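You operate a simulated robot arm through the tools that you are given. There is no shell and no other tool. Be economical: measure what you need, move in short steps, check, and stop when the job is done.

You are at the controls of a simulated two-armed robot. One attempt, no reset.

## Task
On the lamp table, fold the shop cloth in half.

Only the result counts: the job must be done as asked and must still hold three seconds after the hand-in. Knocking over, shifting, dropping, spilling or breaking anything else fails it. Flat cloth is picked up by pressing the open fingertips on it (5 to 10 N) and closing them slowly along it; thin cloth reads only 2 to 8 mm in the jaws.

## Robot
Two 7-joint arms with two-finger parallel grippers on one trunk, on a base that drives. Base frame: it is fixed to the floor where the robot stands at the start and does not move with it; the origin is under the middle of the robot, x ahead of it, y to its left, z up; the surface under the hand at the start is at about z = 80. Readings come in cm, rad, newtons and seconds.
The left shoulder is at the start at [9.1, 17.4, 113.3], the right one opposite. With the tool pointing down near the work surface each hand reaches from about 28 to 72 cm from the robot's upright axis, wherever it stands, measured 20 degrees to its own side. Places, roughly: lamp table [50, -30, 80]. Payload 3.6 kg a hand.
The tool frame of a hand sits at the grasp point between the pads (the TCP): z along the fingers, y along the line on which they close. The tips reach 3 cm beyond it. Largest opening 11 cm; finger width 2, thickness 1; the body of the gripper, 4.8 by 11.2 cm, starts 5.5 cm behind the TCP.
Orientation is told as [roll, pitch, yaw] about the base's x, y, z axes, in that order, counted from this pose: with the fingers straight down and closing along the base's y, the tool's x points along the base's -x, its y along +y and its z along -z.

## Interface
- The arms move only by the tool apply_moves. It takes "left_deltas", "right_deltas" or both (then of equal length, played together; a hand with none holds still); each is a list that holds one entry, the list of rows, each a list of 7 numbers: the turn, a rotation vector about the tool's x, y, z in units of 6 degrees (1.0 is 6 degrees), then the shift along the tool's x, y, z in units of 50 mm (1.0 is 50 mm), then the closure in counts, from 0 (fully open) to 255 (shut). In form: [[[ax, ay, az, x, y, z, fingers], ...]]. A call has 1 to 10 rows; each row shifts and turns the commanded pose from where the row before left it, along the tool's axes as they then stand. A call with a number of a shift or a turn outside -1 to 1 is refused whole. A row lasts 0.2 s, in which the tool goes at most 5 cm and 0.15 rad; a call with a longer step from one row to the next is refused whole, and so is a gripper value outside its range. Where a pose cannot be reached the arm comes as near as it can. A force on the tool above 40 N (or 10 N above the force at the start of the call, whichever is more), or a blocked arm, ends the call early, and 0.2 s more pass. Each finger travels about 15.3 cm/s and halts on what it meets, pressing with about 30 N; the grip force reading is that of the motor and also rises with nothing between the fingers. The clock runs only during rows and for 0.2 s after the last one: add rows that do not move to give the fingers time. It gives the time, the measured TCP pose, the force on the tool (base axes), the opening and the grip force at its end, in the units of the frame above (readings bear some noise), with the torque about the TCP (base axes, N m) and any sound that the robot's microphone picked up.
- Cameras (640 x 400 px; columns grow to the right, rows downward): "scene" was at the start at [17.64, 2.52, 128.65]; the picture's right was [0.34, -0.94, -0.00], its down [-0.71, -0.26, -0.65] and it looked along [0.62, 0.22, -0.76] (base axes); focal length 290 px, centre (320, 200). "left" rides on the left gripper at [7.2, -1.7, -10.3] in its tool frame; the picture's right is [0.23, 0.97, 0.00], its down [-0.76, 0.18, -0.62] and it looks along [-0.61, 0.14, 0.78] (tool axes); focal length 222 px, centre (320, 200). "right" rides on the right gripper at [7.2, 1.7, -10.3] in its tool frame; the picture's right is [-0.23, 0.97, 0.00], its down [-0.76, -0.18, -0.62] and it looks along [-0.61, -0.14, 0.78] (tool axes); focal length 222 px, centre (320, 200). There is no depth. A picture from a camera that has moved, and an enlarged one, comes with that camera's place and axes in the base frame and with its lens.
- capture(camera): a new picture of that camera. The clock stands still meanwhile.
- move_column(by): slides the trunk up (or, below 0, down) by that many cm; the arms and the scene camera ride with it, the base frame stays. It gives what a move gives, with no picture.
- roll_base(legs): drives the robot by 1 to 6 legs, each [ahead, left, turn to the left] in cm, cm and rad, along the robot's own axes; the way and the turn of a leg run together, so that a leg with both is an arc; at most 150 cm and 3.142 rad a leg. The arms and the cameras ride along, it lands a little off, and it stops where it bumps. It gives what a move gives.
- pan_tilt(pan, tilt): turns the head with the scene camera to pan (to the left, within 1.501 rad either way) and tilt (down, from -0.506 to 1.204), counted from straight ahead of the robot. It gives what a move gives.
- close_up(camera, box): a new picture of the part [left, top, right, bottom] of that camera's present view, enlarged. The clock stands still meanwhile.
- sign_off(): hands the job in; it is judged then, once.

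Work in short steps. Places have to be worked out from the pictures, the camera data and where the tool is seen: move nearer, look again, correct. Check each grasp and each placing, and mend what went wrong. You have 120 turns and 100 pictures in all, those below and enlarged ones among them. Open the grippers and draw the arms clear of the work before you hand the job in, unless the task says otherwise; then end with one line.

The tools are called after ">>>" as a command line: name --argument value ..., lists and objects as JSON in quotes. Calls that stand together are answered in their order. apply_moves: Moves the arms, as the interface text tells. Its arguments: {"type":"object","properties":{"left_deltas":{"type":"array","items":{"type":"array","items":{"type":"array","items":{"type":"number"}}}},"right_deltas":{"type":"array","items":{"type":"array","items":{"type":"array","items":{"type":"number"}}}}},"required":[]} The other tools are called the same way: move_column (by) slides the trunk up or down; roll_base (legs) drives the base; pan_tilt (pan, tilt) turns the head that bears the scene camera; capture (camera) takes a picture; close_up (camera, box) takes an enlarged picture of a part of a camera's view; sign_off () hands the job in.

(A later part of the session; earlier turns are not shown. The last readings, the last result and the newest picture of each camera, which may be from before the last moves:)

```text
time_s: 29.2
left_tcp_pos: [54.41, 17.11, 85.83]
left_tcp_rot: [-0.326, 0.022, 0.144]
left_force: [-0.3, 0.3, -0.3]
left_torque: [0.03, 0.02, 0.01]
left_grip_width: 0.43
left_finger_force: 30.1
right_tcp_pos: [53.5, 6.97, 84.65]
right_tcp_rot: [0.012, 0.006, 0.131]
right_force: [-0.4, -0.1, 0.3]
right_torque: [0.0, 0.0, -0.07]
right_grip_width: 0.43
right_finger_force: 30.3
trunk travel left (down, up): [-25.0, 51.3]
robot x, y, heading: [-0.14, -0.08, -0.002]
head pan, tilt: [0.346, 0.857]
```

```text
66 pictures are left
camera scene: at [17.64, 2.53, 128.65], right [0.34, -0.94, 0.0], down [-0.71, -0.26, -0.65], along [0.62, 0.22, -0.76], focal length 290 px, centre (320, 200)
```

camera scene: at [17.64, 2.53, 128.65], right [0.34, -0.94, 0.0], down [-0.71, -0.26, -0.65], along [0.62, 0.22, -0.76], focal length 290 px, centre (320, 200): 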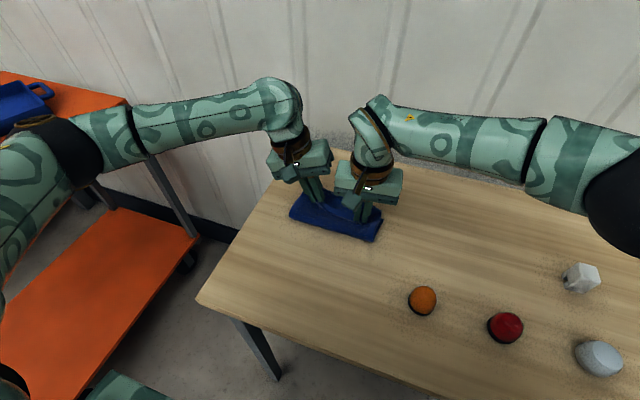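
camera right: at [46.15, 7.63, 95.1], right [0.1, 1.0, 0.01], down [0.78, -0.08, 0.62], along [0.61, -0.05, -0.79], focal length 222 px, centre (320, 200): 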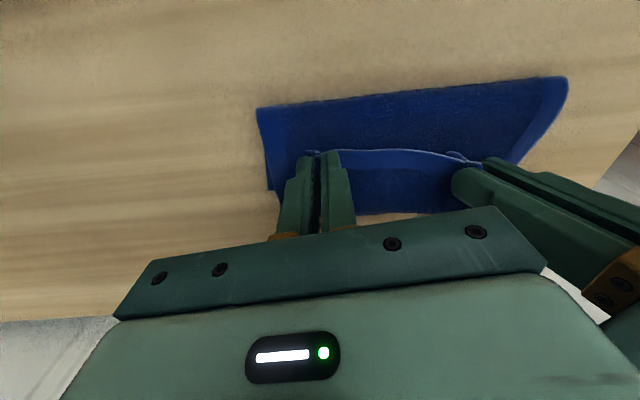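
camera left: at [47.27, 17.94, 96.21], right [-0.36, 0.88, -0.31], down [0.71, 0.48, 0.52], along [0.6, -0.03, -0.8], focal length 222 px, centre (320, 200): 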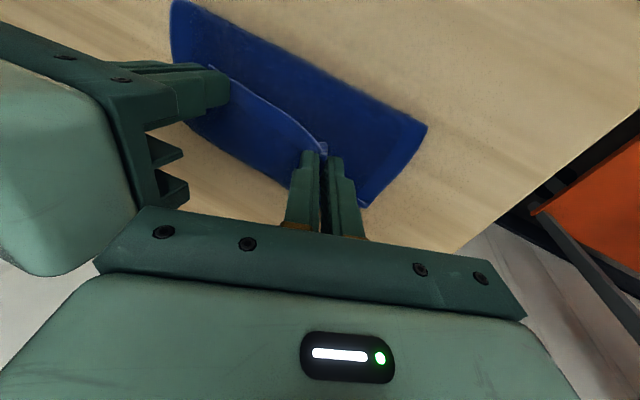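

The tension is gone and the shape recovered. I'll lower both tips onto the lower layer.

>>> apply_moves --left_deltas '[[[0, 0, 0, 0, 0.062, 0.19, 255], [0, 0, 0, 0, 0.062, 0.19, 255], [0, 0, 0, 0, 0, 0, 255]]]' --right_deltas '[[[0, 0, 0, 0, 0, 0.09, 255], [0, 0, 0, 0, 0, 0.06, 255], [0, 0, 0, 0, 0, 0, 255]]]'

```text
time_s: 30.0
left_tcp_pos: [54.44, 17.28, 84.01]
left_tcp_rot: [-0.329, 0.021, 0.145]
left_force: [0.8, 0.4, 6.5]
left_torque: [-0.04, -0.03, 0.03]
left_grip_width: 0.39
left_finger_force: 29.8
right_tcp_pos: [53.44, 6.97, 83.88]
right_tcp_rot: [0.011, 0.004, 0.131]
right_force: [0.1, 0.6, 9.0]
right_torque: [0.06, -0.01, -0.02]
right_grip_width: 0.43
right_finger_force: 29.8
trunk travel left (down, up): [-25.0, 51.3]
robot x, y, heading: [0.17, -0.2, 0.001]
head pan, tilt: [0.346, 0.857]
```

Both are in light contact, at 6–9 N. I'll open slowly so the fingers spread the ridges out.

>>> apply_moves --left_deltas '[[[0, 0, 0, 0, 0, 0, 248], [0, 0, 0, 0, 0, 0, 240], [0, 0, 0, 0, 0, 0, 230], [0, 0, 0, 0, 0, 0, 220], [0, 0, 0, 0, 0, 0, 210], [0, 0, 0, 0, 0, 0, 200], [0, 0, 0, 0, 0, 0, 190], [0, 0, 0, 0, 0, 0, 180], [0, 0, 0, 0, 0, 0, 172], [0, 0, 0, 0, 0, 0, 172]]]' --right_deltas '[[[0, 0, 0, 0, 0, 0, 248], [0, 0, 0, 0, 0, 0, 240], [0, 0, 0, 0, 0, 0, 230], [0, 0, 0, 0, 0, 0, 220], [0, 0, 0, 0, 0, 0, 210], [0, 0, 0, 0, 0, 0, 200], [0, 0, 0, 0, 0, 0, 190], [0, 0, 0, 0, 0, 0, 180], [0, 0, 0, 0, 0, 0, 172], [0, 0, 0, 0, 0, 0, 172]]]'

>>> apply_moves --left_deltas '[[[0, 0, 0, 0, -0.06, -0.2, 172], [0, 0, 0, 0, -0.12, -0.4, 172], [0, 0, 0, 0, 0, -0.5, 172], [0, 0, 0, 0, 0.6, -0.5, 172], [0, 0, 0, 0.2, 0.7, 0, 172], [0, 0, 0, 0, 0, 0, 172]]]' --right_deltas '[[[0, 0, 0, 0, 0, -0.2, 172], [0, 0, 0, 0, 0, -0.4, 172], [0, 0, 0, 0, -0.3, -0.5, 172], [0, 0, 0, 0, -0.7, -0.5, 172], [0, 0, 0, 0, -0.8, 0, 172], [0, 0, 0, 0, 0, 0, 172]]]'

>>> capture --camera "scene"

>>> capture --camera "right"

>>> capture --camera "left"

```text
time_s: 32.2
left_tcp_pos: [54.29, 17.03, 84.13]
left_tcp_rot: [-0.328, 0.022, 0.146]
left_force: [3.9, -6.6, 26.2]
left_torque: [0.01, -0.16, -0.07]
left_grip_width: 2.8
left_finger_force: 0.0
right_tcp_pos: [53.45, 6.79, 84.01]
right_tcp_rot: [0.013, 0.002, 0.131]
right_force: [0.9, 0.2, 1.9]
right_torque: [-0.01, -0.05, -0.04]
right_grip_width: 3.49
right_finger_force: 0.2
trunk travel left (down, up): [-25.0, 51.3]
robot x, y, heading: [0.22, -0.26, 0.0]
head pan, tilt: [0.346, 0.857]
```

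```text
time_s: 33.6
left_tcp_pos: [52.51, 24.74, 89.34]
left_tcp_rot: [-0.328, 0.022, 0.145]
left_force: [0.2, -0.1, -0.2]
left_torque: [-0.01, 0.0, -0.01]
left_grip_width: 3.6
left_finger_force: 0.1
right_tcp_pos: [55.06, -2.24, 91.8]
right_tcp_rot: [0.011, 0.008, 0.134]
right_force: [0.4, 0.5, -0.4]
right_torque: [0.0, 0.02, 0.02]
right_grip_width: 3.57
right_finger_force: 0.0
trunk travel left (down, up): [-25.0, 51.3]
robot x, y, heading: [0.27, 0.02, 0.004]
head pan, tilt: [0.346, 0.857]
```

```text
65 pictures are left
camera scene: at [17.66, 2.54, 128.64], right [0.34, -0.94, 0.0], down [-0.71, -0.26, -0.65], along [0.62, 0.22, -0.76], focal length 290 px, centre (320, 200)
```

scene: 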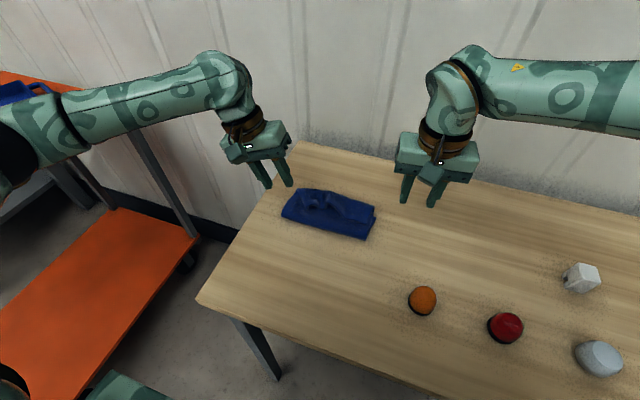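

```text
64 pictures are left
camera right: at [47.73, -1.46, 102.16], right [0.1, 1.0, 0.01], down [0.78, -0.08, 0.62], along [0.61, -0.05, -0.79], focal length 222 px, centre (320, 200)
```

right: 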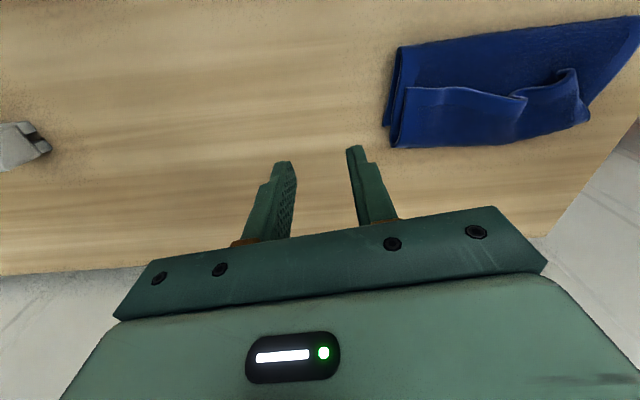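

```text
63 pictures are left
camera left: at [45.41, 25.47, 99.58], right [-0.36, 0.88, -0.31], down [0.71, 0.48, 0.52], along [0.6, -0.03, -0.8], focal length 222 px, centre (320, 200)
```

left: 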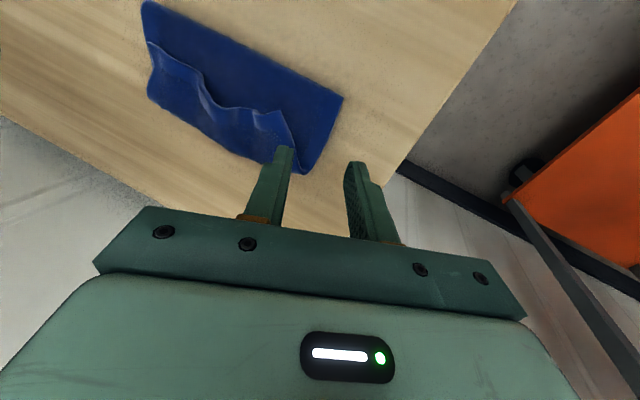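

The cloth is folded, but a lip of 2–4 cm at the edge curls back toward the robot. I'll look closely before unrolling it.

>>> close_up --camera "right" --box '[360, 0, 640, 175]'

>>> close_up --camera "scene" --box '[260, 170, 400, 257]'

>>> close_up --camera "left" --box '[120, 0, 376, 160]'

```text
2.29 times, centred on (500, 88) of right
camera zoom: at [47.73, -1.46, 102.16], right [0.1, 1.0, 0.01], down [0.78, -0.08, 0.62], along [0.61, -0.05, -0.79], focal length 508 px, centre (-91, 457)
```

zoom: 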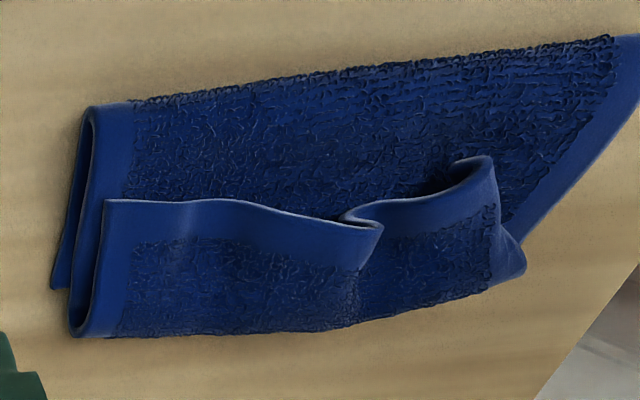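

```text
4.57 times, centred on (330, 214) of scene
camera zoom: at [17.66, 2.54, 128.64], right [0.34, -0.94, 0.0], down [-0.71, -0.26, -0.65], along [0.62, 0.22, -0.76], focal length 1324 px, centre (274, 138)
```

zoom: 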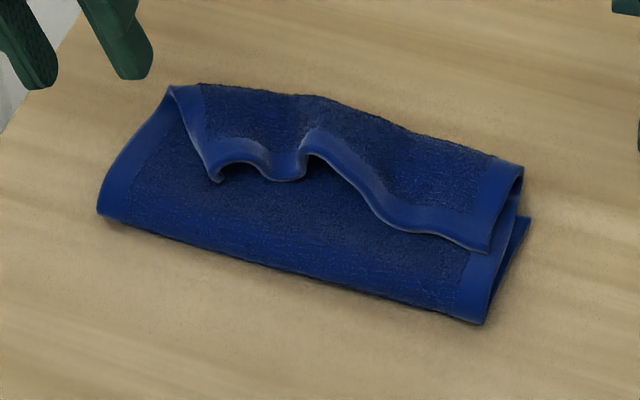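

```text
2.50 times, centred on (248, 80) of left
camera zoom: at [45.41, 25.47, 99.58], right [-0.36, 0.88, -0.31], down [0.71, 0.48, 0.52], along [0.6, -0.03, -0.8], focal length 555 px, centre (500, 500)
```

zoom: 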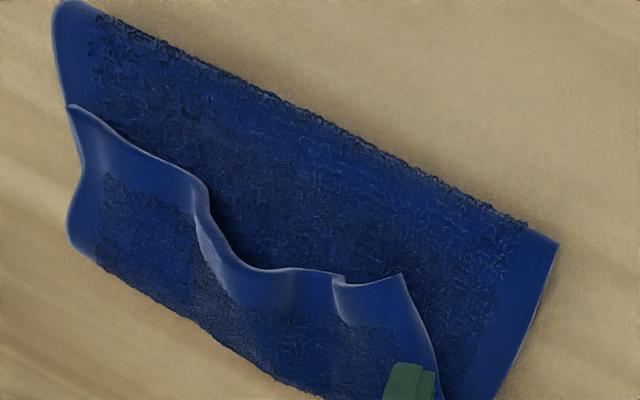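

The lip runs from x≈52.5 (its edge) to the bend near x≈58, and it stands a little off the flap. I'll square both hands and place their spread fingertips just behind the lip, then sweep it forward so it unrolls.

>>> apply_moves --left_deltas '[[[-1.04, 0, 0, 0, 0, 0, 172], [-1.04, 0, 0, 0, 0, 0, 172], [-1.04, 0, 0, 0, 0, 0, 172]]]' --right_deltas '[[[0, 0, 0.65, 0, 0, 0, 172], [0, 0, 0.65, 0, 0, 0, 172], [0, 0, 0, 0, 0, 0, 172]]]'

```text
refused: -1.04 is not a number from -1 to 1
```

I'll use four smaller turns instead.

>>> apply_moves --left_deltas '[[[-0.78, 0, 0, 0, 0, 0, 172], [-0.78, 0, 0, 0, 0, 0, 172], [-0.78, 0, 0, 0, 0, 0, 172], [-0.78, -0.2, 0, 0, 0, 0, 172], [0, 0, 0.7, 0, 0, 0, 172], [0, 0, 0.7, 0, 0, 0, 172], [0, 0, 0, 0, 0, 0, 172]]]' --right_deltas '[[[0, 0, 0.65, 0, 0, 0, 172], [0, 0, 0.65, 0, 0, 0, 172], [0, 0, 0, 0, 0, 0, 172], [0, 0, 0, 0, 0, 0, 172], [0, 0, 0, 0, 0, 0, 172], [0, 0, 0, 0, 0, 0, 172], [0, 0, 0, 0, 0, 0, 172]]]'

```text
time_s: 35.2
left_tcp_pos: [52.43, 24.9, 89.5]
left_tcp_rot: [0.001, 0.002, -0.002]
left_force: [0.0, -0.2, 1.0]
left_torque: [0.0, -0.01, -0.02]
left_grip_width: 3.58
left_finger_force: 0.0
right_tcp_pos: [55.01, -2.18, 91.79]
right_tcp_rot: [0.01, 0.009, -0.004]
right_force: [-0.1, -0.4, -0.3]
right_torque: [0.01, 0.0, 0.02]
right_grip_width: 3.56
right_finger_force: 0.0
trunk travel left (down, up): [-25.0, 51.3]
robot x, y, heading: [-0.26, 0.1, 0.002]
head pan, tilt: [0.346, 0.857]
```

Both hands are square. I'll move them over the strip behind the lip, staying high, and check.

>>> apply_moves --left_deltas '[[[0, 0, 0, 0.14, -0.51, 0, 172], [0, 0, 0, 0.14, -0.51, 0, 172], [0, 0, 0, 0, 0, 0.2, 172], [0, 0, 0, 0, 0, 0.2, 172], [0, 0, 0, 0, 0, 0, 172]]]' --right_deltas '[[[0, 0, 0, 0.27, 0.643, 0, 172], [0, 0, 0, 0.27, 0.643, 0.2, 172], [0, 0, 0, 0.27, 0.643, 0.3, 172], [0, 0, 0, 0, 0, 0.4, 172], [0, 0, 0, 0, 0, 0, 172]]]'

>>> capture --camera "right"

>>> capture --camera "left"

```text
time_s: 36.4
left_tcp_pos: [50.99, 19.74, 87.58]
left_tcp_rot: [-0.002, 0.002, -0.001]
left_force: [0.2, -0.9, -0.4]
left_torque: [0.0, -0.01, 0.01]
left_grip_width: 3.57
left_finger_force: 0.0
right_tcp_pos: [50.78, 7.57, 87.37]
right_tcp_rot: [0.012, 0.006, -0.006]
right_force: [0.4, -0.1, 0.3]
right_torque: [-0.01, 0.01, 0.05]
right_grip_width: 3.58
right_finger_force: 0.1
trunk travel left (down, up): [-25.0, 51.3]
robot x, y, heading: [0.14, -0.1, -0.002]
head pan, tilt: [0.346, 0.857]
```

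```text
59 pictures are left
camera right: at [43.6, 9.21, 97.84], right [0.23, 0.97, 0.01], down [0.77, -0.19, 0.62], along [0.6, -0.14, -0.79], focal length 222 px, centre (320, 200)
```

right: 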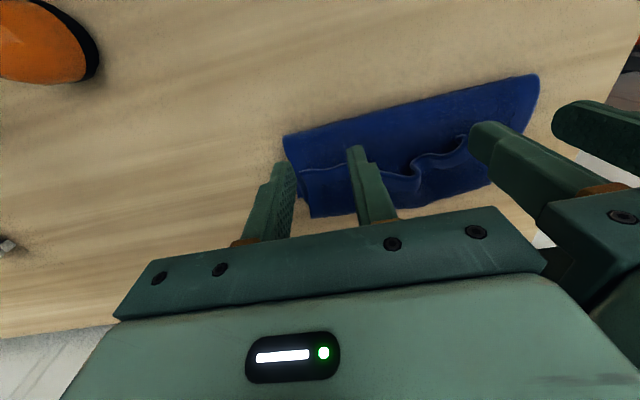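

```text
58 pictures are left
camera left: at [43.83, 18.13, 97.86], right [-0.23, 0.97, 0.0], down [0.76, 0.18, 0.62], along [0.61, 0.14, -0.78], focal length 222 px, centre (320, 200)
```

left: 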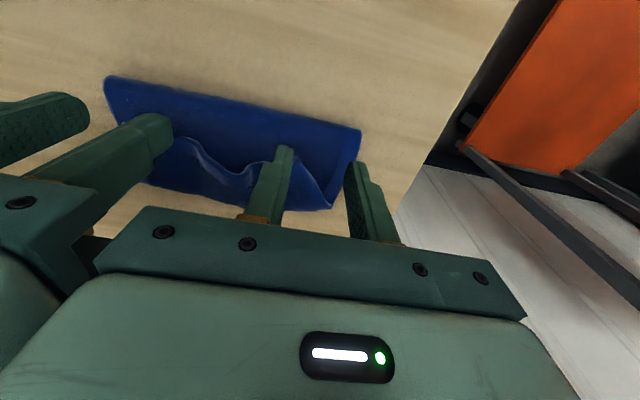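

The lip edge is about 1.7 cm ahead of the right fingers. I'll narrow the spread a little and lower to light contact behind the lip.

>>> apply_moves --left_deltas '[[[0, 0, 0, 0, 0, 0.25, 185], [0, 0, 0, 0, 0, 0.25, 185], [0, 0, 0, 0, 0, 0.16, 185], [0, 0, 0, 0, 0, 0, 185]]]' --right_deltas '[[[0, 0, 0, 0, 0, 0.25, 185], [0, 0, 0, 0, 0, 0.25, 185], [0, 0, 0, 0, 0, 0.15, 185], [0, 0, 0, 0, 0, 0, 185]]]'

>>> capture --camera "right"

>>> capture --camera "left"

```text
time_s: 37.4
left_tcp_pos: [51.02, 19.75, 84.25]
left_tcp_rot: [-0.001, 0.001, -0.001]
left_force: [0.8, -0.3, -0.3]
left_torque: [-0.01, 0.0, -0.04]
left_grip_width: 3.01
left_finger_force: 0.0
right_tcp_pos: [50.79, 7.58, 84.05]
right_tcp_rot: [0.012, 0.008, -0.006]
right_force: [0.7, -0.5, 0.9]
right_torque: [-0.02, 0.02, 0.04]
right_grip_width: 3.03
right_finger_force: 0.0
trunk travel left (down, up): [-25.0, 51.3]
robot x, y, heading: [-0.2, 0.16, 0.001]
head pan, tilt: [0.346, 0.857]
```

```text
57 pictures are left
camera right: at [43.66, 9.24, 94.52], right [0.23, 0.97, 0.01], down [0.77, -0.19, 0.62], along [0.6, -0.14, -0.79], focal length 222 px, centre (320, 200)
```

right: 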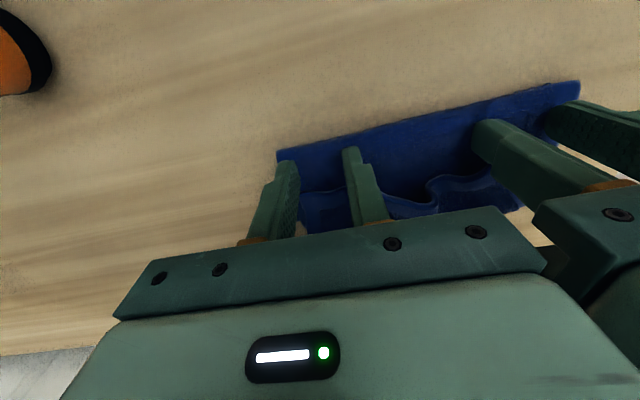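

```text
56 pictures are left
camera left: at [43.81, 18.06, 94.51], right [-0.23, 0.97, 0.0], down [0.76, 0.18, 0.62], along [0.61, 0.14, -0.78], focal length 222 px, centre (320, 200)
```

left: 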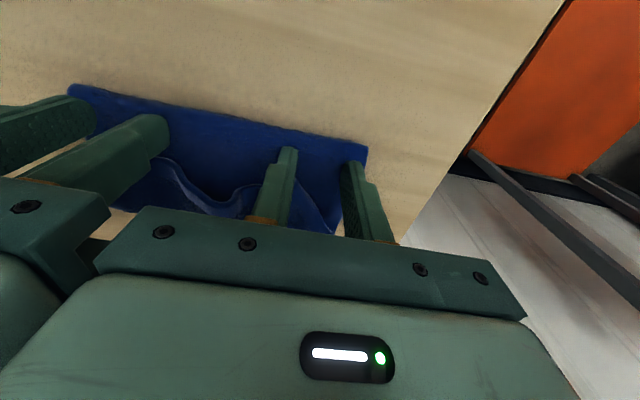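

The tips are behind the lip with almost no force. I'll sweep forward 4 cm slowly.

>>> apply_moves --left_deltas '[[[0, 0, 0, 0, 0, 0.03, 185], [0, 0, 0, -0.1, 0, 0, 185], [0, 0, 0, -0.1, 0, 0, 185], [0, 0, 0, -0.1, 0, 0, 185], [0, 0, 0, -0.1, 0, 0, 185], [0, 0, 0, -0.1, 0, 0, 185], [0, 0, 0, -0.1, 0, 0, 185], [0, 0, 0, -0.1, 0, 0, 185], [0, 0, 0, -0.1, 0, 0, 185], [0, 0, 0, 0, 0, 0, 185]]]' --right_deltas '[[[0, 0, 0, 0, 0, 0, 185], [0, 0, 0, -0.1, 0, 0, 185], [0, 0, 0, -0.1, 0, 0, 185], [0, 0, 0, -0.1, 0, 0, 185], [0, 0, 0, -0.1, 0, 0, 185], [0, 0, 0, -0.1, 0, 0, 185], [0, 0, 0, -0.1, 0, 0, 185], [0, 0, 0, -0.1, 0, 0, 185], [0, 0, 0, -0.1, 0, 0, 185], [0, 0, 0, 0, 0, 0, 185]]]'

>>> capture --camera "right"

>>> capture --camera "left"

```text
time_s: 39.6
left_tcp_pos: [54.88, 19.77, 84.29]
left_tcp_rot: [0.001, 0.001, -0.001]
left_force: [-0.4, -0.6, -0.1]
left_torque: [-0.03, -0.01, -0.01]
left_grip_width: 3.0
left_finger_force: 0.0
right_tcp_pos: [54.94, 7.53, 84.06]
right_tcp_rot: [0.012, 0.01, -0.005]
right_force: [-0.4, 0.6, -0.7]
right_torque: [0.0, 0.02, 0.01]
right_grip_width: 3.02
right_finger_force: 0.0
trunk travel left (down, up): [-25.0, 51.3]
robot x, y, heading: [-0.17, 0.31, -0.002]
head pan, tilt: [0.346, 0.857]
```

```text
55 pictures are left
camera right: at [47.68, 9.22, 94.56], right [0.23, 0.97, 0.01], down [0.77, -0.19, 0.61], along [0.6, -0.14, -0.79], focal length 222 px, centre (320, 200)
```

right: 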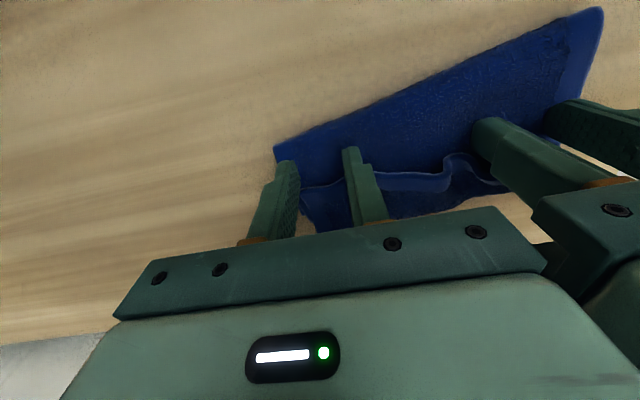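

```text
54 pictures are left
camera left: at [47.78, 18.07, 94.45], right [-0.23, 0.97, 0.0], down [0.76, 0.18, 0.62], along [0.61, 0.14, -0.78], focal length 222 px, centre (320, 200)
```

left: 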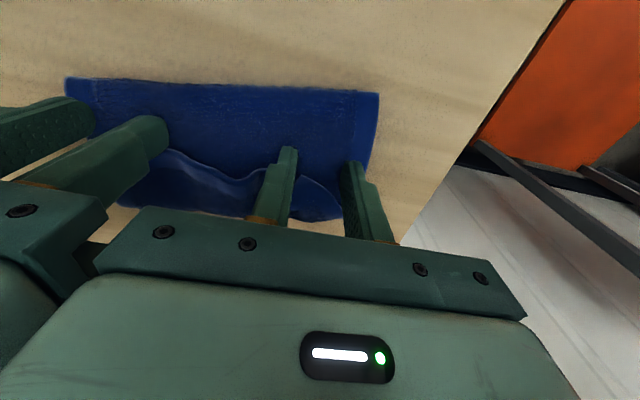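

The sweep dragged the right side of the cloth along instead of flipping the lip. A better way is to slide one finger under the lip from the robot side, with the hand turned 90° and tilted, and grip the single layer. I'll lift first and look.

>>> apply_moves --left_deltas '[[[0, 0, 0, 0.1, 0, -0.3, 185], [0, 0, 0, 0.2, 0, -0.7, 185], [0, 0, 0, 0, 0.5, -0.8, 185], [0, 0, 0, 0, 0.8, -0.3, 185], [0, 0, 0, 0, 0, 0, 185]]]' --right_deltas '[[[0, 0, 0, 0.1, 0, -0.3, 185], [0, 0, 0, 0.2, 0, -0.7, 185], [0, 0, 0, 0, -0.5, -0.8, 185], [0, 0, 0, 0, -0.8, -0.3, 185], [0, 0, 0, 0, 0, 0, 185]]]'

>>> close_up --camera "scene" --box '[240, 160, 432, 280]'

>>> capture --camera "right"

```text
time_s: 40.8
left_tcp_pos: [53.46, 26.5, 94.46]
left_tcp_rot: [-0.001, 0.002, -0.002]
left_force: [-0.3, 0.7, -0.6]
left_torque: [0.01, -0.01, -0.01]
left_grip_width: 3.03
left_finger_force: 0.1
right_tcp_pos: [53.19, 1.03, 94.73]
right_tcp_rot: [0.009, 0.01, -0.005]
right_force: [0.9, -0.4, 1.1]
right_torque: [-0.01, 0.0, -0.02]
right_grip_width: 3.01
right_finger_force: 0.0
trunk travel left (down, up): [-25.0, 51.3]
robot x, y, heading: [-0.02, -0.11, -0.001]
head pan, tilt: [0.346, 0.857]
```

```text
3.33 times, centred on (336, 220) of scene
camera zoom: at [17.69, 2.54, 128.63], right [0.34, -0.94, 0.0], down [-0.71, -0.26, -0.65], along [0.62, 0.22, -0.76], focal length 965 px, centre (267, 133)
```

zoom: 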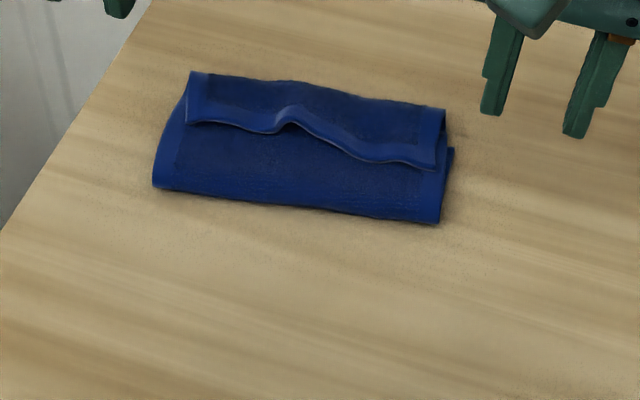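

```text
52 pictures are left
camera right: at [46.08, 2.7, 105.0], right [0.23, 0.97, 0.01], down [0.77, -0.19, 0.61], along [0.6, -0.14, -0.79], focal length 222 px, centre (320, 200)
```

right: 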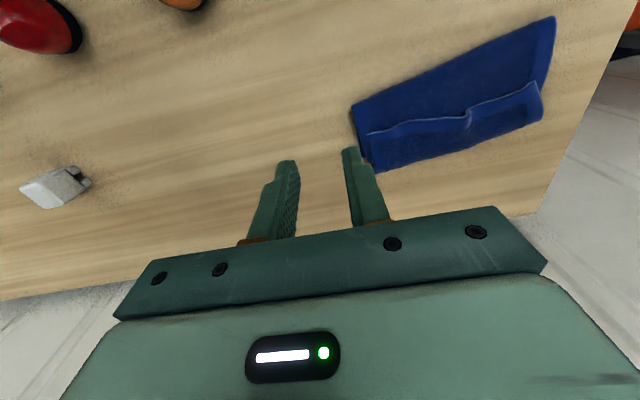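

That sweep left a clean, straight lip about 5 cm deep. Its edge runs from (56.4,5.3) to (54.8,21.2). I'll start turning both hands 90° about the vertical, in clear air.

>>> apply_moves --left_deltas '[[[0, 0, 1, 0, 0, 0, 185], [0, 0, 1, 0, 0, 0, 185], [0, 0, 1, 0, 0, 0, 185], [0, 0, 1, 0, 0, 0, 185], [0, 0, 1, 0, 0, 0, 185], [0, 0, 1, 0, 0, 0, 185], [0, 0, 1, 0, 0, 0, 185], [0, 0, 0, 0, 0, 0, 185]]]' --right_deltas '[[[0, 0, -1, 0, 0, 0, 185], [0, 0, -1, 0, 0, 0, 185], [0, 0, -1, 0, 0, 0, 185], [0, 0, -1, 0, 0, 0, 185], [0, 0, -1, 0, 0, 0, 185], [0, 0, -1, 0, 0, 0, 185], [0, 0, -1, 0, 0, 0, 185], [0, 0, 0, 0, 0, 0, 185]]]'

>>> apply_moves --left_deltas '[[[0, 0, 1, 0, 0, 0, 185], [0, 0, 1, 0, 0, 0, 185], [0, 0, 1, 0, 0, 0, 185], [0, 0, 1, 0, 0, 0, 185], [0, 0, 1, 0, 0, 0, 185], [0, 0, 1, 0, 0, 0, 185], [0, 0, 1, 0, 0, 0, 185], [0, 0, 1, 0, 0, 0, 185], [0, 0, 0, 0, 0, 0, 185]]]' --right_deltas '[[[0, 0, -1, 0, 0, 0, 185], [0, 0, -1, 0, 0, 0, 185], [0, 0, -1, 0, 0, 0, 185], [0, 0, -1, 0, 0, 0, 185], [0, 0, -1, 0, 0, 0, 185], [0, 0, -1, 0, 0, 0, 185], [0, 0, -1, 0, 0, 0, 185], [0, 0, -1, 0, 0, 0, 185], [0, 0, 0, 0, 0, 0, 185]]]'

```text
time_s: 42.6
left_tcp_pos: [53.49, 26.23, 94.55]
left_tcp_rot: [-0.002, 0.002, -0.736]
left_force: [-0.2, -0.8, 0.7]
left_torque: [0.01, -0.02, -0.01]
left_grip_width: 3.03
left_finger_force: 0.0
right_tcp_pos: [53.28, 0.93, 94.44]
right_tcp_rot: [0.015, -0.001, 0.571]
right_force: [-0.2, 0.2, 0.5]
right_torque: [0.0, 0.01, 0.0]
right_grip_width: 3.03
right_finger_force: 0.1
right hand out of reach, approached as far as the arm can: row 6, 7
trunk travel left (down, up): [-25.0, 51.3]
robot x, y, heading: [0.04, 0.53, 0.001]
head pan, tilt: [0.346, 0.857]
```

```text
time_s: 44.6
left_tcp_pos: [53.54, 26.22, 94.73]
left_tcp_rot: [-0.001, 0.001, -1.573]
left_force: [0.8, -0.5, 0.0]
left_torque: [-0.02, -0.03, -0.02]
left_grip_width: 3.02
left_finger_force: 0.2
right_tcp_pos: [51.15, -0.84, 96.42]
right_tcp_rot: [0.011, -0.01, 0.648]
right_force: [0.7, 0.3, -0.2]
right_torque: [0.02, 0.0, 0.0]
right_grip_width: 3.03
right_finger_force: 0.1
right hand out of reach, approached as far as the arm can: row 1, 2, 3, 4, 5, 6, 7, 8
trunk travel left (down, up): [-25.0, 51.3]
robot x, y, heading: [0.45, 0.27, -0.002]
head pan, tilt: [0.346, 0.857]
```

The right wrist can't turn that way, though the left could turn to -90°. I'll turn the right hand to -90° as well.

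>>> apply_moves --right_deltas '[[[0, 0, 1, 0, 0, 0, 185], [0, 0, 1, 0, 0, 0, 185], [0, 0, 1, 0, 0, 0, 185], [0, 0, 1, 0, 0, 0, 185], [0, 0, 1, 0, 0, 0, 185], [0, 0, 1, 0, 0, 0, 185], [0, 0, 1, 0, 0, 0, 185], [0, 0, 1, 0, 0, 0, 185], [0, 0, 1, 0, 0, 0, 185], [0, 0, 1, 0, 0, 0, 185]]]'

>>> apply_moves --right_deltas '[[[0, 0, 1, 0, 0, 0, 185], [0, 0, 1, 0, 0, 0, 185], [0, 0, 1, 0, 0, 0, 185], [0, 0, 1, 0, 0, 0, 185], [0, 0, 1, 0, 0, 0, 185], [0, 0, 1, 0, 0, 0, 185], [0, 0, 1, 0, 0, 0, 185], [0, 0, 1, 0, 0, 0, 185], [0, 0, 1, 0, 0, 0, 185], [0, 0, 1, 0, 0, 0, 185]]]'

```text
time_s: 46.8
left_tcp_pos: [53.44, 26.21, 94.57]
left_tcp_rot: [-0.003, 0.001, -1.572]
left_force: [-0.4, 0.8, 1.0]
left_torque: [0.0, 0.01, 0.0]
left_grip_width: 3.03
left_finger_force: 0.0
right_tcp_pos: [51.1, -0.82, 96.64]
right_tcp_rot: [0.013, 0.007, -0.401]
right_force: [0.2, 0.7, 0.6]
right_torque: [0.0, -0.02, 0.02]
right_grip_width: 3.02
right_finger_force: 0.0
trunk travel left (down, up): [-25.0, 51.3]
robot x, y, heading: [0.09, 0.1, 0.001]
head pan, tilt: [0.346, 0.857]
```

```text
time_s: 49.0
left_tcp_pos: [53.36, 26.32, 94.61]
left_tcp_rot: [-0.001, 0.0, -1.572]
left_force: [-0.4, -0.2, -0.2]
left_torque: [-0.01, 0.01, -0.02]
left_grip_width: 3.03
left_finger_force: 0.1
right_tcp_pos: [51.05, -0.88, 96.5]
right_tcp_rot: [0.003, 0.015, -1.447]
right_force: [-0.1, 0.0, 0.4]
right_torque: [0.01, 0.0, 0.01]
right_grip_width: 3.04
right_finger_force: 0.0
trunk travel left (down, up): [-25.0, 51.3]
robot x, y, heading: [-0.13, 0.31, 0.001]
head pan, tilt: [0.346, 0.857]
```

Both hands are now turned. I'll tilt both about 33° so the fingers point forward and down toward the lip, and open a bit.

>>> apply_moves --left_deltas '[[[0, 0, -0.9, 0, 0, 0, 172], [-0.8, 0, 0, 0, 0, 0, 172], [-0.8, 0, 0, 0, 0, 0, 172], [-0.8, 0, 0, 0, 0, 0, 172], [-0.8, 0, 0, 0, 0, 0, 172], [-0.8, 0, 0, 0, 0, 0, 172], [-0.8, 0, 0, 0, 0, 0, 172], [-0.8, 0, 0, 0, 0, 0, 172], [0, 0, 0, 0, 0, 0, 172]]]' --right_deltas '[[[0, 0, 0, 0, 0, 0, 172], [-0.8, 0, 0, 0, 0, 0, 172], [-0.8, 0, 0, 0, 0, 0, 172], [-0.8, 0, 0, 0, 0, 0, 172], [-0.8, 0, 0, 0, 0, 0, 172], [-0.8, 0, 0, 0, 0, 0, 172], [-0.8, 0, 0, 0, 0, 0, 172], [-0.8, 0, 0, 0, 0, 0, 172], [0, 0, 0, 0, 0, 0, 172]]]'

>>> capture --camera "scene"

>>> capture --camera "left"

>>> capture --camera "right"

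```text
time_s: 51.0
left_tcp_pos: [53.59, 26.25, 94.57]
left_tcp_rot: [0.586, 0.001, -1.478]
left_force: [0.0, 0.9, -0.4]
left_torque: [-0.01, 0.0, 0.01]
left_grip_width: 3.61
left_finger_force: 0.1
right_tcp_pos: [51.07, -1.05, 96.53]
right_tcp_rot: [0.59, 0.018, -1.445]
right_force: [-0.9, 0.1, 0.0]
right_torque: [-0.02, -0.04, -0.03]
right_grip_width: 3.58
right_finger_force: 0.0
trunk travel left (down, up): [-25.0, 51.3]
robot x, y, heading: [-0.28, 0.33, 0.003]
head pan, tilt: [0.346, 0.857]
```

```text
51 pictures are left
camera scene: at [17.66, 2.52, 128.65], right [0.34, -0.94, 0.0], down [-0.71, -0.26, -0.65], along [0.62, 0.22, -0.76], focal length 290 px, centre (320, 200)
```

scene: 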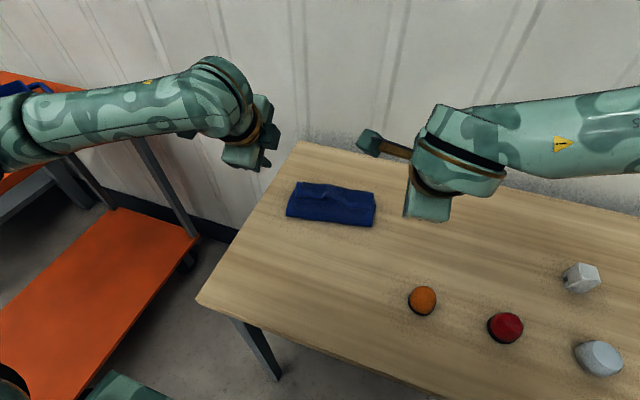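

```text
50 pictures are left
camera left: at [45.77, 32.86, 102.2], right [0.79, 0.3, 0.54], down [-0.12, -0.78, 0.62], along [0.6, -0.55, -0.57], focal length 222 px, centre (320, 200)
```

left: 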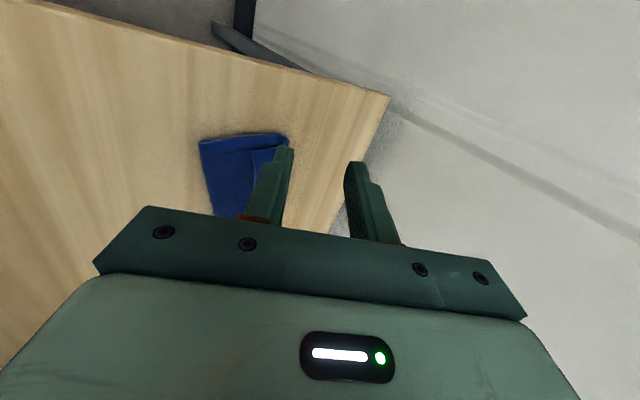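

```text
49 pictures are left
camera right: at [45.92, 5.65, 106.13], right [0.83, -0.13, 0.54], down [-0.39, -0.82, 0.41], along [0.39, -0.55, -0.74], focal length 222 px, centre (320, 200)
```

right: 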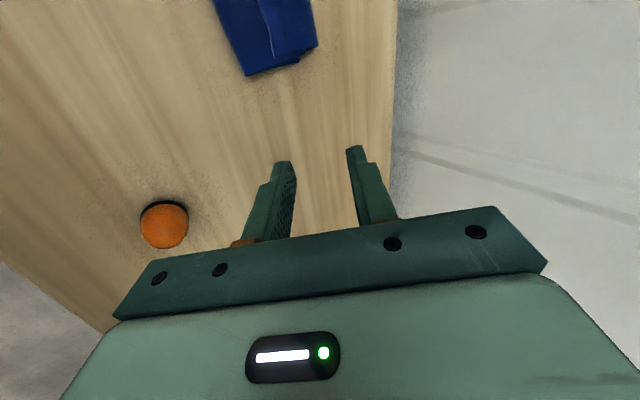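

The hands are tilted as wanted. The right hand's camera arm sticks out to the left, so I'll keep the hands about 13.5 cm apart. I'll move both to just above and behind the lip edge.

>>> apply_moves --left_deltas '[[[0, 0, 0, -0.416, -0.303, 0.405, 172], [0, 0, 0, -0.416, -0.303, 0.405, 172], [0, 0, 0, -0.416, -0.303, 0.405, 172], [0, 0, 0, 0, 0, 0, 172], [0, 0, 0, 0, 0, 0, 172]]]' --right_deltas '[[[0, 0, 0, 0.345, -0.06, 0.532, 172], [0, 0, 0, 0.345, -0.06, 0.532, 172], [0, 0, 0, 0.345, -0.06, 0.532, 172], [0, 0, 0, 0.345, -0.06, 0.532, 172], [0, 0, 0, 0, 0, 0, 172]]]'

>>> capture --camera "scene"

>>> capture --camera "left"

>>> capture --camera "right"

```text
time_s: 52.2
left_tcp_pos: [53.51, 19.94, 87.22]
left_tcp_rot: [0.585, -0.001, -1.477]
left_force: [0.0, 0.4, 0.1]
left_torque: [0.01, 0.01, 0.03]
left_grip_width: 3.59
left_finger_force: 0.0
right_tcp_pos: [55.02, 6.65, 87.22]
right_tcp_rot: [0.588, 0.014, -1.446]
right_force: [0.0, 0.0, -0.5]
right_torque: [-0.01, -0.01, 0.01]
right_grip_width: 3.59
right_finger_force: 0.1
trunk travel left (down, up): [-25.0, 51.3]
robot x, y, heading: [-0.02, 0.26, 0.001]
head pan, tilt: [0.346, 0.857]
```

```text
48 pictures are left
camera scene: at [17.63, 2.49, 128.65], right [0.34, -0.94, 0.0], down [-0.71, -0.26, -0.65], along [0.62, 0.22, -0.76], focal length 290 px, centre (320, 200)
```

scene: 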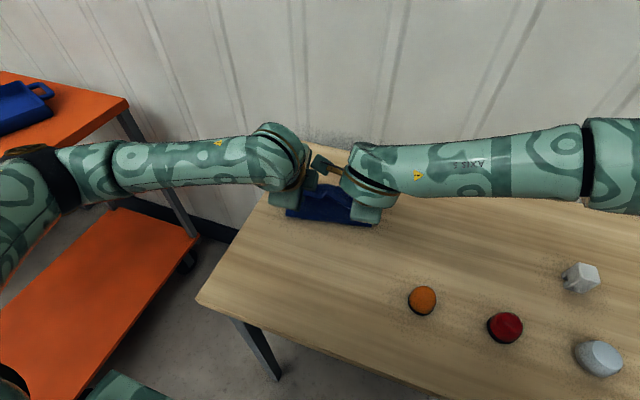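

```text
47 pictures are left
camera left: at [45.94, 26.41, 94.68], right [0.79, 0.3, 0.54], down [-0.12, -0.78, 0.62], along [0.6, -0.55, -0.57], focal length 222 px, centre (320, 200)
```

left: 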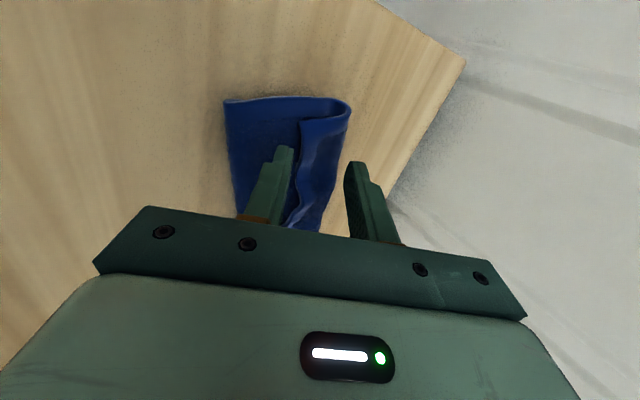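

```text
46 pictures are left
camera right: at [49.92, 13.2, 96.95], right [0.83, -0.13, 0.54], down [-0.39, -0.82, 0.41], along [0.39, -0.55, -0.74], focal length 222 px, centre (320, 200)
```

right: 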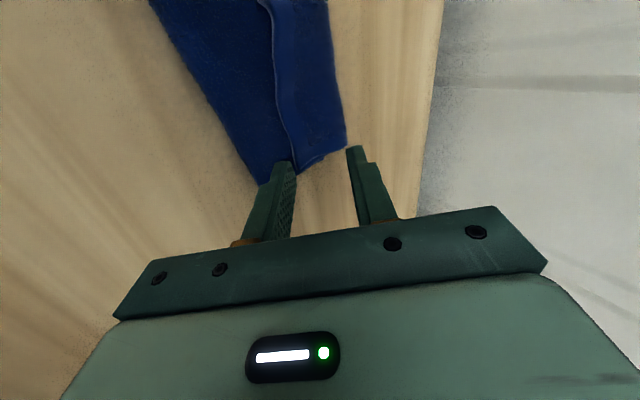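

The lip edges lie between the fingers on both sides. I'll lower both about 2 cm so each lower fingertip sits just behind the lip.

>>> apply_moves --left_deltas '[[[0, 0, 0, 0, -0.078, 0.116, 172], [0, 0, 0, 0, -0.078, 0.116, 172], [0, 0, 0, 0, -0.078, 0.116, 172], [0, 0, 0, 0, 0, 0, 172]]]' --right_deltas '[[[0, 0, 0, 0, -0.078, 0.116, 172], [0, 0, 0, 0, -0.078, 0.116, 172], [0, 0, 0, 0, -0.078, 0.116, 172], [0, 0, 0, 0, 0, 0, 172]]]'

>>> close_up --camera "left" --box '[180, 60, 420, 210]'

>>> close_up --camera "right" --box '[180, 60, 420, 210]'

```text
time_s: 53.2
left_tcp_pos: [53.74, 19.99, 84.96]
left_tcp_rot: [0.585, 0.0, -1.478]
left_force: [0.0, -0.2, -0.7]
left_torque: [-0.04, 0.0, 0.0]
left_grip_width: 3.57
left_finger_force: 0.0
right_tcp_pos: [55.1, 6.58, 85.1]
right_tcp_rot: [0.588, 0.013, -1.445]
right_force: [0.1, 1.1, -0.8]
right_torque: [0.02, 0.03, 0.02]
right_grip_width: 3.56
right_finger_force: 0.0
trunk travel left (down, up): [-25.0, 51.3]
robot x, y, heading: [-0.27, -0.06, -0.002]
head pan, tilt: [0.346, 0.857]
```

```text
2.67 times, centred on (300, 135) of left
camera zoom: at [45.94, 26.58, 92.58], right [0.79, 0.3, 0.54], down [-0.12, -0.78, 0.62], along [0.6, -0.55, -0.57], focal length 592 px, centre (373, 373)
```

zoom: 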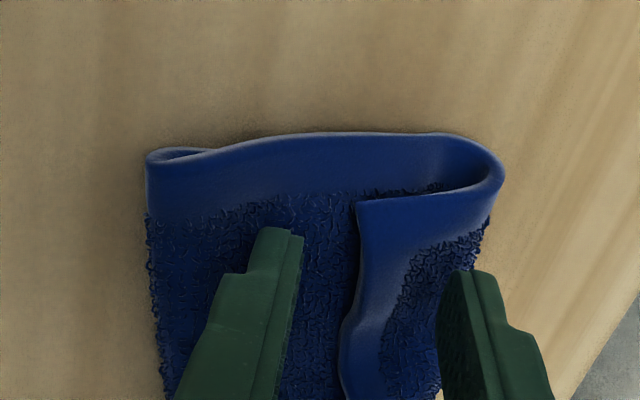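

```text
2.67 times, centred on (300, 135) of right
camera zoom: at [49.84, 13.18, 94.74], right [0.83, -0.13, 0.54], down [-0.39, -0.82, 0.41], along [0.39, -0.55, -0.74], focal length 592 px, centre (373, 373)
```

zoom: 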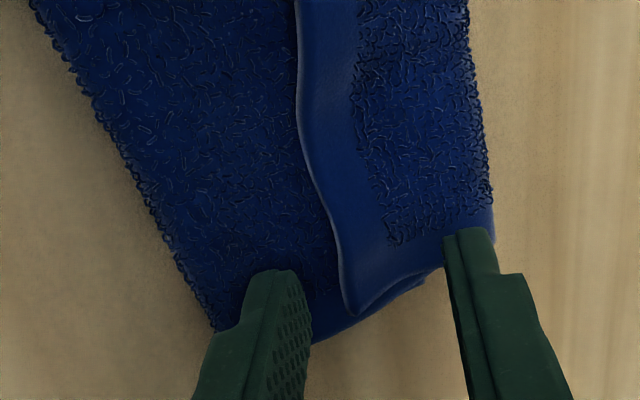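

Very clear: the lip stands about 1 cm off the flap, and the lower fingers are just behind it. I'll shift the right hand 1 cm inward, then slide both forward about 2.2 cm under the lip.

>>> apply_moves --left_deltas '[[[0, 0, 0, 0, 0, 0, 172], [0, 0, 0, 0, 0.091, 0.065, 172], [0, 0, 0, 0, 0.091, 0.065, 172], [0, 0, 0, 0, 0.091, 0.061, 172], [0, 0, 0, 0, 0.091, 0.061, 172], [0, 0, 0, 0, 0, 0, 172]]]' --right_deltas '[[[0, 0, 0, 0.2, 0, 0, 172], [0, 0, 0, 0, 0.091, 0.065, 172], [0, 0, 0, 0, 0.091, 0.065, 172], [0, 0, 0, 0, 0.091, 0.061, 172], [0, 0, 0, 0, 0.091, 0.061, 172], [0, 0, 0, 0, 0, 0, 172]]]'

>>> close_up --camera "left" --box '[180, 60, 420, 210]'

>>> close_up --camera "right" --box '[180, 60, 420, 210]'

```text
time_s: 54.6
left_tcp_pos: [55.7, 20.24, 84.9]
left_tcp_rot: [0.585, 0.0, -1.478]
left_force: [-5.5, 17.7, 1.6]
left_torque: [-1.85, -0.42, -1.02]
left_grip_width: 3.57
left_finger_force: 0.0
right_tcp_pos: [57.12, 7.67, 85.14]
right_tcp_rot: [0.588, 0.013, -1.446]
right_force: [4.1, -17.1, -1.2]
right_torque: [1.73, 0.5, 0.59]
right_grip_width: 3.59
right_finger_force: 0.1
trunk travel left (down, up): [-25.0, 51.3]
robot x, y, heading: [0.07, 0.18, -0.003]
head pan, tilt: [0.346, 0.857]
```

```text
2.67 times, centred on (300, 135) of left
camera zoom: at [48.03, 26.82, 92.47], right [0.79, 0.3, 0.54], down [-0.12, -0.78, 0.62], along [0.6, -0.55, -0.57], focal length 592 px, centre (373, 373)
```

zoom: 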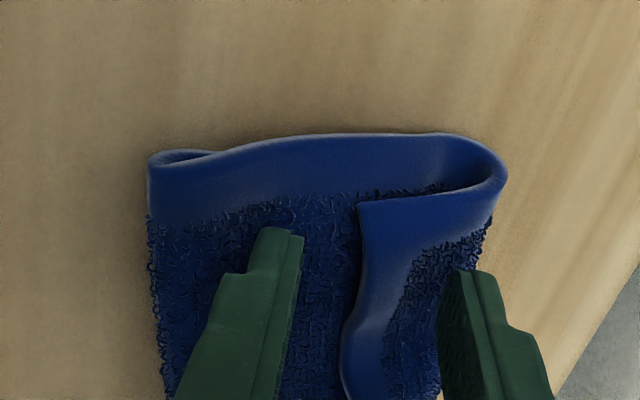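

```text
2.67 times, centred on (300, 135) of right
camera zoom: at [51.9, 14.38, 94.69], right [0.83, -0.13, 0.54], down [-0.4, -0.82, 0.41], along [0.39, -0.55, -0.74], focal length 592 px, centre (373, 373)
```

zoom: 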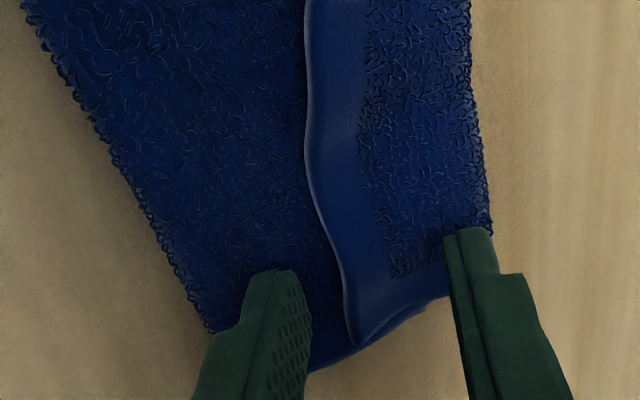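

The lower fingers drag the flap along, and the right hand's camera touches the left hand (17 N sideways). I'll move the right hand back out and make both steeper, which raises the lower tips off the flap.

>>> apply_moves --left_deltas '[[[0, 0, 0, 0, 0, 0, 172], [0, 0, 0, 0, 0, 0, 172], [0.75, 0, 0, 0, 0, 0, 172], [0.75, 0, 0, 0, 0, 0, 172], [0.75, 0, 0, 0, 0, 0, 172], [0.75, 0, 0, 0, 0, 0, 172], [0, 0, 0, 0, 0, 0, 172]]]' --right_deltas '[[[0, 0, 0, -0.12, 0, 0, 172], [0, 0, 0, -0.12, 0, 0, 172], [0.75, 0, 0, 0, 0, 0, 172], [0.75, 0, 0, 0, 0, 0, 172], [0.75, 0, 0, 0, 0, 0, 172], [0.75, 0, 0, 0, 0, 0, 172], [0, 0, 0, 0, 0, 0, 172]]]'

>>> close_up --camera "left" --box '[180, 60, 420, 210]'

>>> close_up --camera "right" --box '[180, 60, 420, 210]'

```text
time_s: 56.2
left_tcp_pos: [55.7, 20.22, 84.79]
left_tcp_rot: [0.272, 0.002, -1.477]
left_force: [0.0, 0.1, 0.1]
left_torque: [0.0, -0.04, 0.04]
left_grip_width: 3.59
left_finger_force: 0.0
right_tcp_pos: [57.21, 6.76, 84.87]
right_tcp_rot: [0.273, 0.015, -1.445]
right_force: [-0.5, 0.0, -0.7]
right_torque: [0.0, 0.03, 0.02]
right_grip_width: 3.57
right_finger_force: 0.1
trunk travel left (down, up): [-25.0, 51.3]
robot x, y, heading: [0.38, -0.41, -0.001]
head pan, tilt: [0.346, 0.857]
```

```text
2.67 times, centred on (300, 135) of left
camera zoom: at [50.77, 27.03, 94.25], right [0.91, 0.31, 0.26], down [0.08, -0.76, 0.65], along [0.4, -0.57, -0.72], focal length 592 px, centre (373, 373)
```

zoom: 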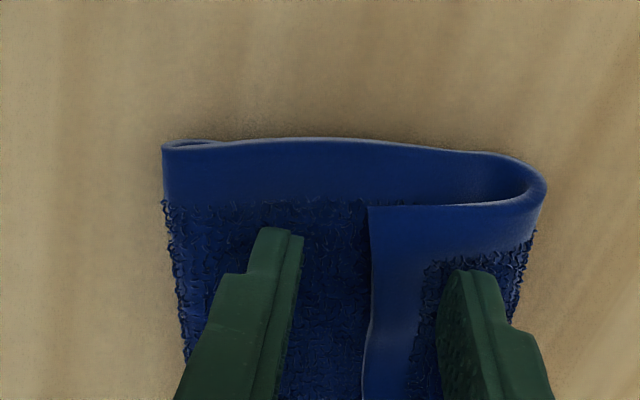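

```text
2.67 times, centred on (300, 135) of right
camera zoom: at [55.13, 13.68, 95.55], right [0.96, -0.11, 0.26], down [-0.24, -0.81, 0.54], along [0.15, -0.58, -0.8], focal length 592 px, centre (373, 373)
```

zoom: 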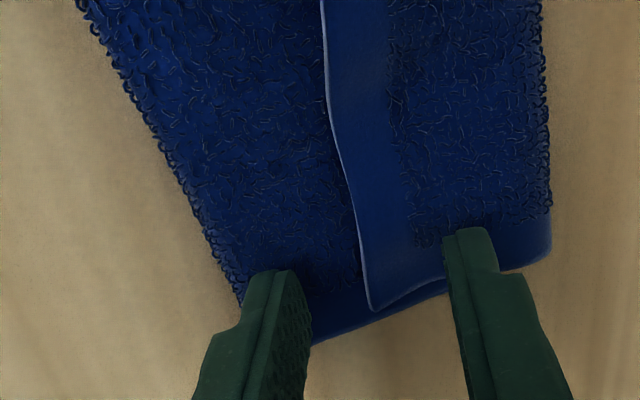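

Forces are clear now. The lip edges are about 1.1 cm (left) and 1.6 cm (right) ahead of the lower fingers. I'll slide forward with the tips slightly above the flap.

>>> apply_moves --left_deltas '[[[0, 0, 0, 0, 0.106, 0.03, 172], [0, 0, 0, 0, 0.106, 0.03, 172], [0, 0, 0, 0, 0.106, 0.03, 172], [0, 0, 0, 0, 0.106, 0.03, 172], [0, 0, 0, 0, 0, 0, 172]]]' --right_deltas '[[[0, 0, 0, 0, 0.125, 0.036, 172], [0, 0, 0, 0, 0.125, 0.036, 172], [0, 0, 0, 0, 0.125, 0.036, 172], [0, 0, 0, 0, 0.125, 0.036, 172], [0, 0, 0, 0, 0, 0, 172]]]'

>>> close_up --camera "left" --box '[180, 60, 420, 210]'

>>> close_up --camera "right" --box '[180, 60, 420, 210]'

```text
time_s: 57.4
left_tcp_pos: [57.96, 20.37, 84.98]
left_tcp_rot: [0.272, -0.001, -1.478]
left_force: [-0.4, 0.1, -0.6]
left_torque: [-0.02, 0.01, 0.02]
left_grip_width: 3.58
left_finger_force: 0.0
right_tcp_pos: [59.73, 7.04, 85.03]
right_tcp_rot: [0.273, 0.016, -1.445]
right_force: [0.1, 0.1, 0.8]
right_torque: [-0.01, -0.02, 0.03]
right_grip_width: 3.57
right_finger_force: 0.1
trunk travel left (down, up): [-25.0, 51.3]
robot x, y, heading: [0.47, 0.0, -0.002]
head pan, tilt: [0.346, 0.857]
```

```text
2.67 times, centred on (300, 135) of left
camera zoom: at [52.95, 27.16, 94.39], right [0.91, 0.31, 0.26], down [0.08, -0.76, 0.65], along [0.4, -0.57, -0.72], focal length 592 px, centre (373, 373)
```

zoom: 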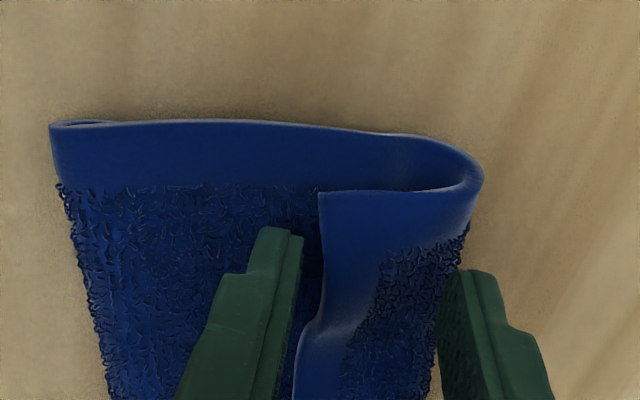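

```text
2.67 times, centred on (300, 135) of right
camera zoom: at [57.64, 14.09, 95.52], right [0.96, -0.11, 0.26], down [-0.24, -0.81, 0.54], along [0.15, -0.58, -0.8], focal length 592 px, centre (373, 373)
```

zoom: 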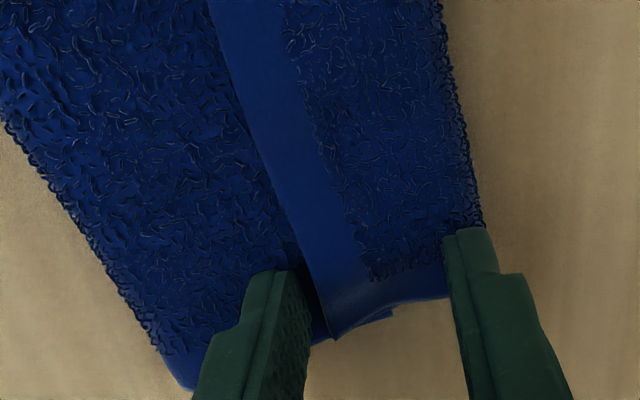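

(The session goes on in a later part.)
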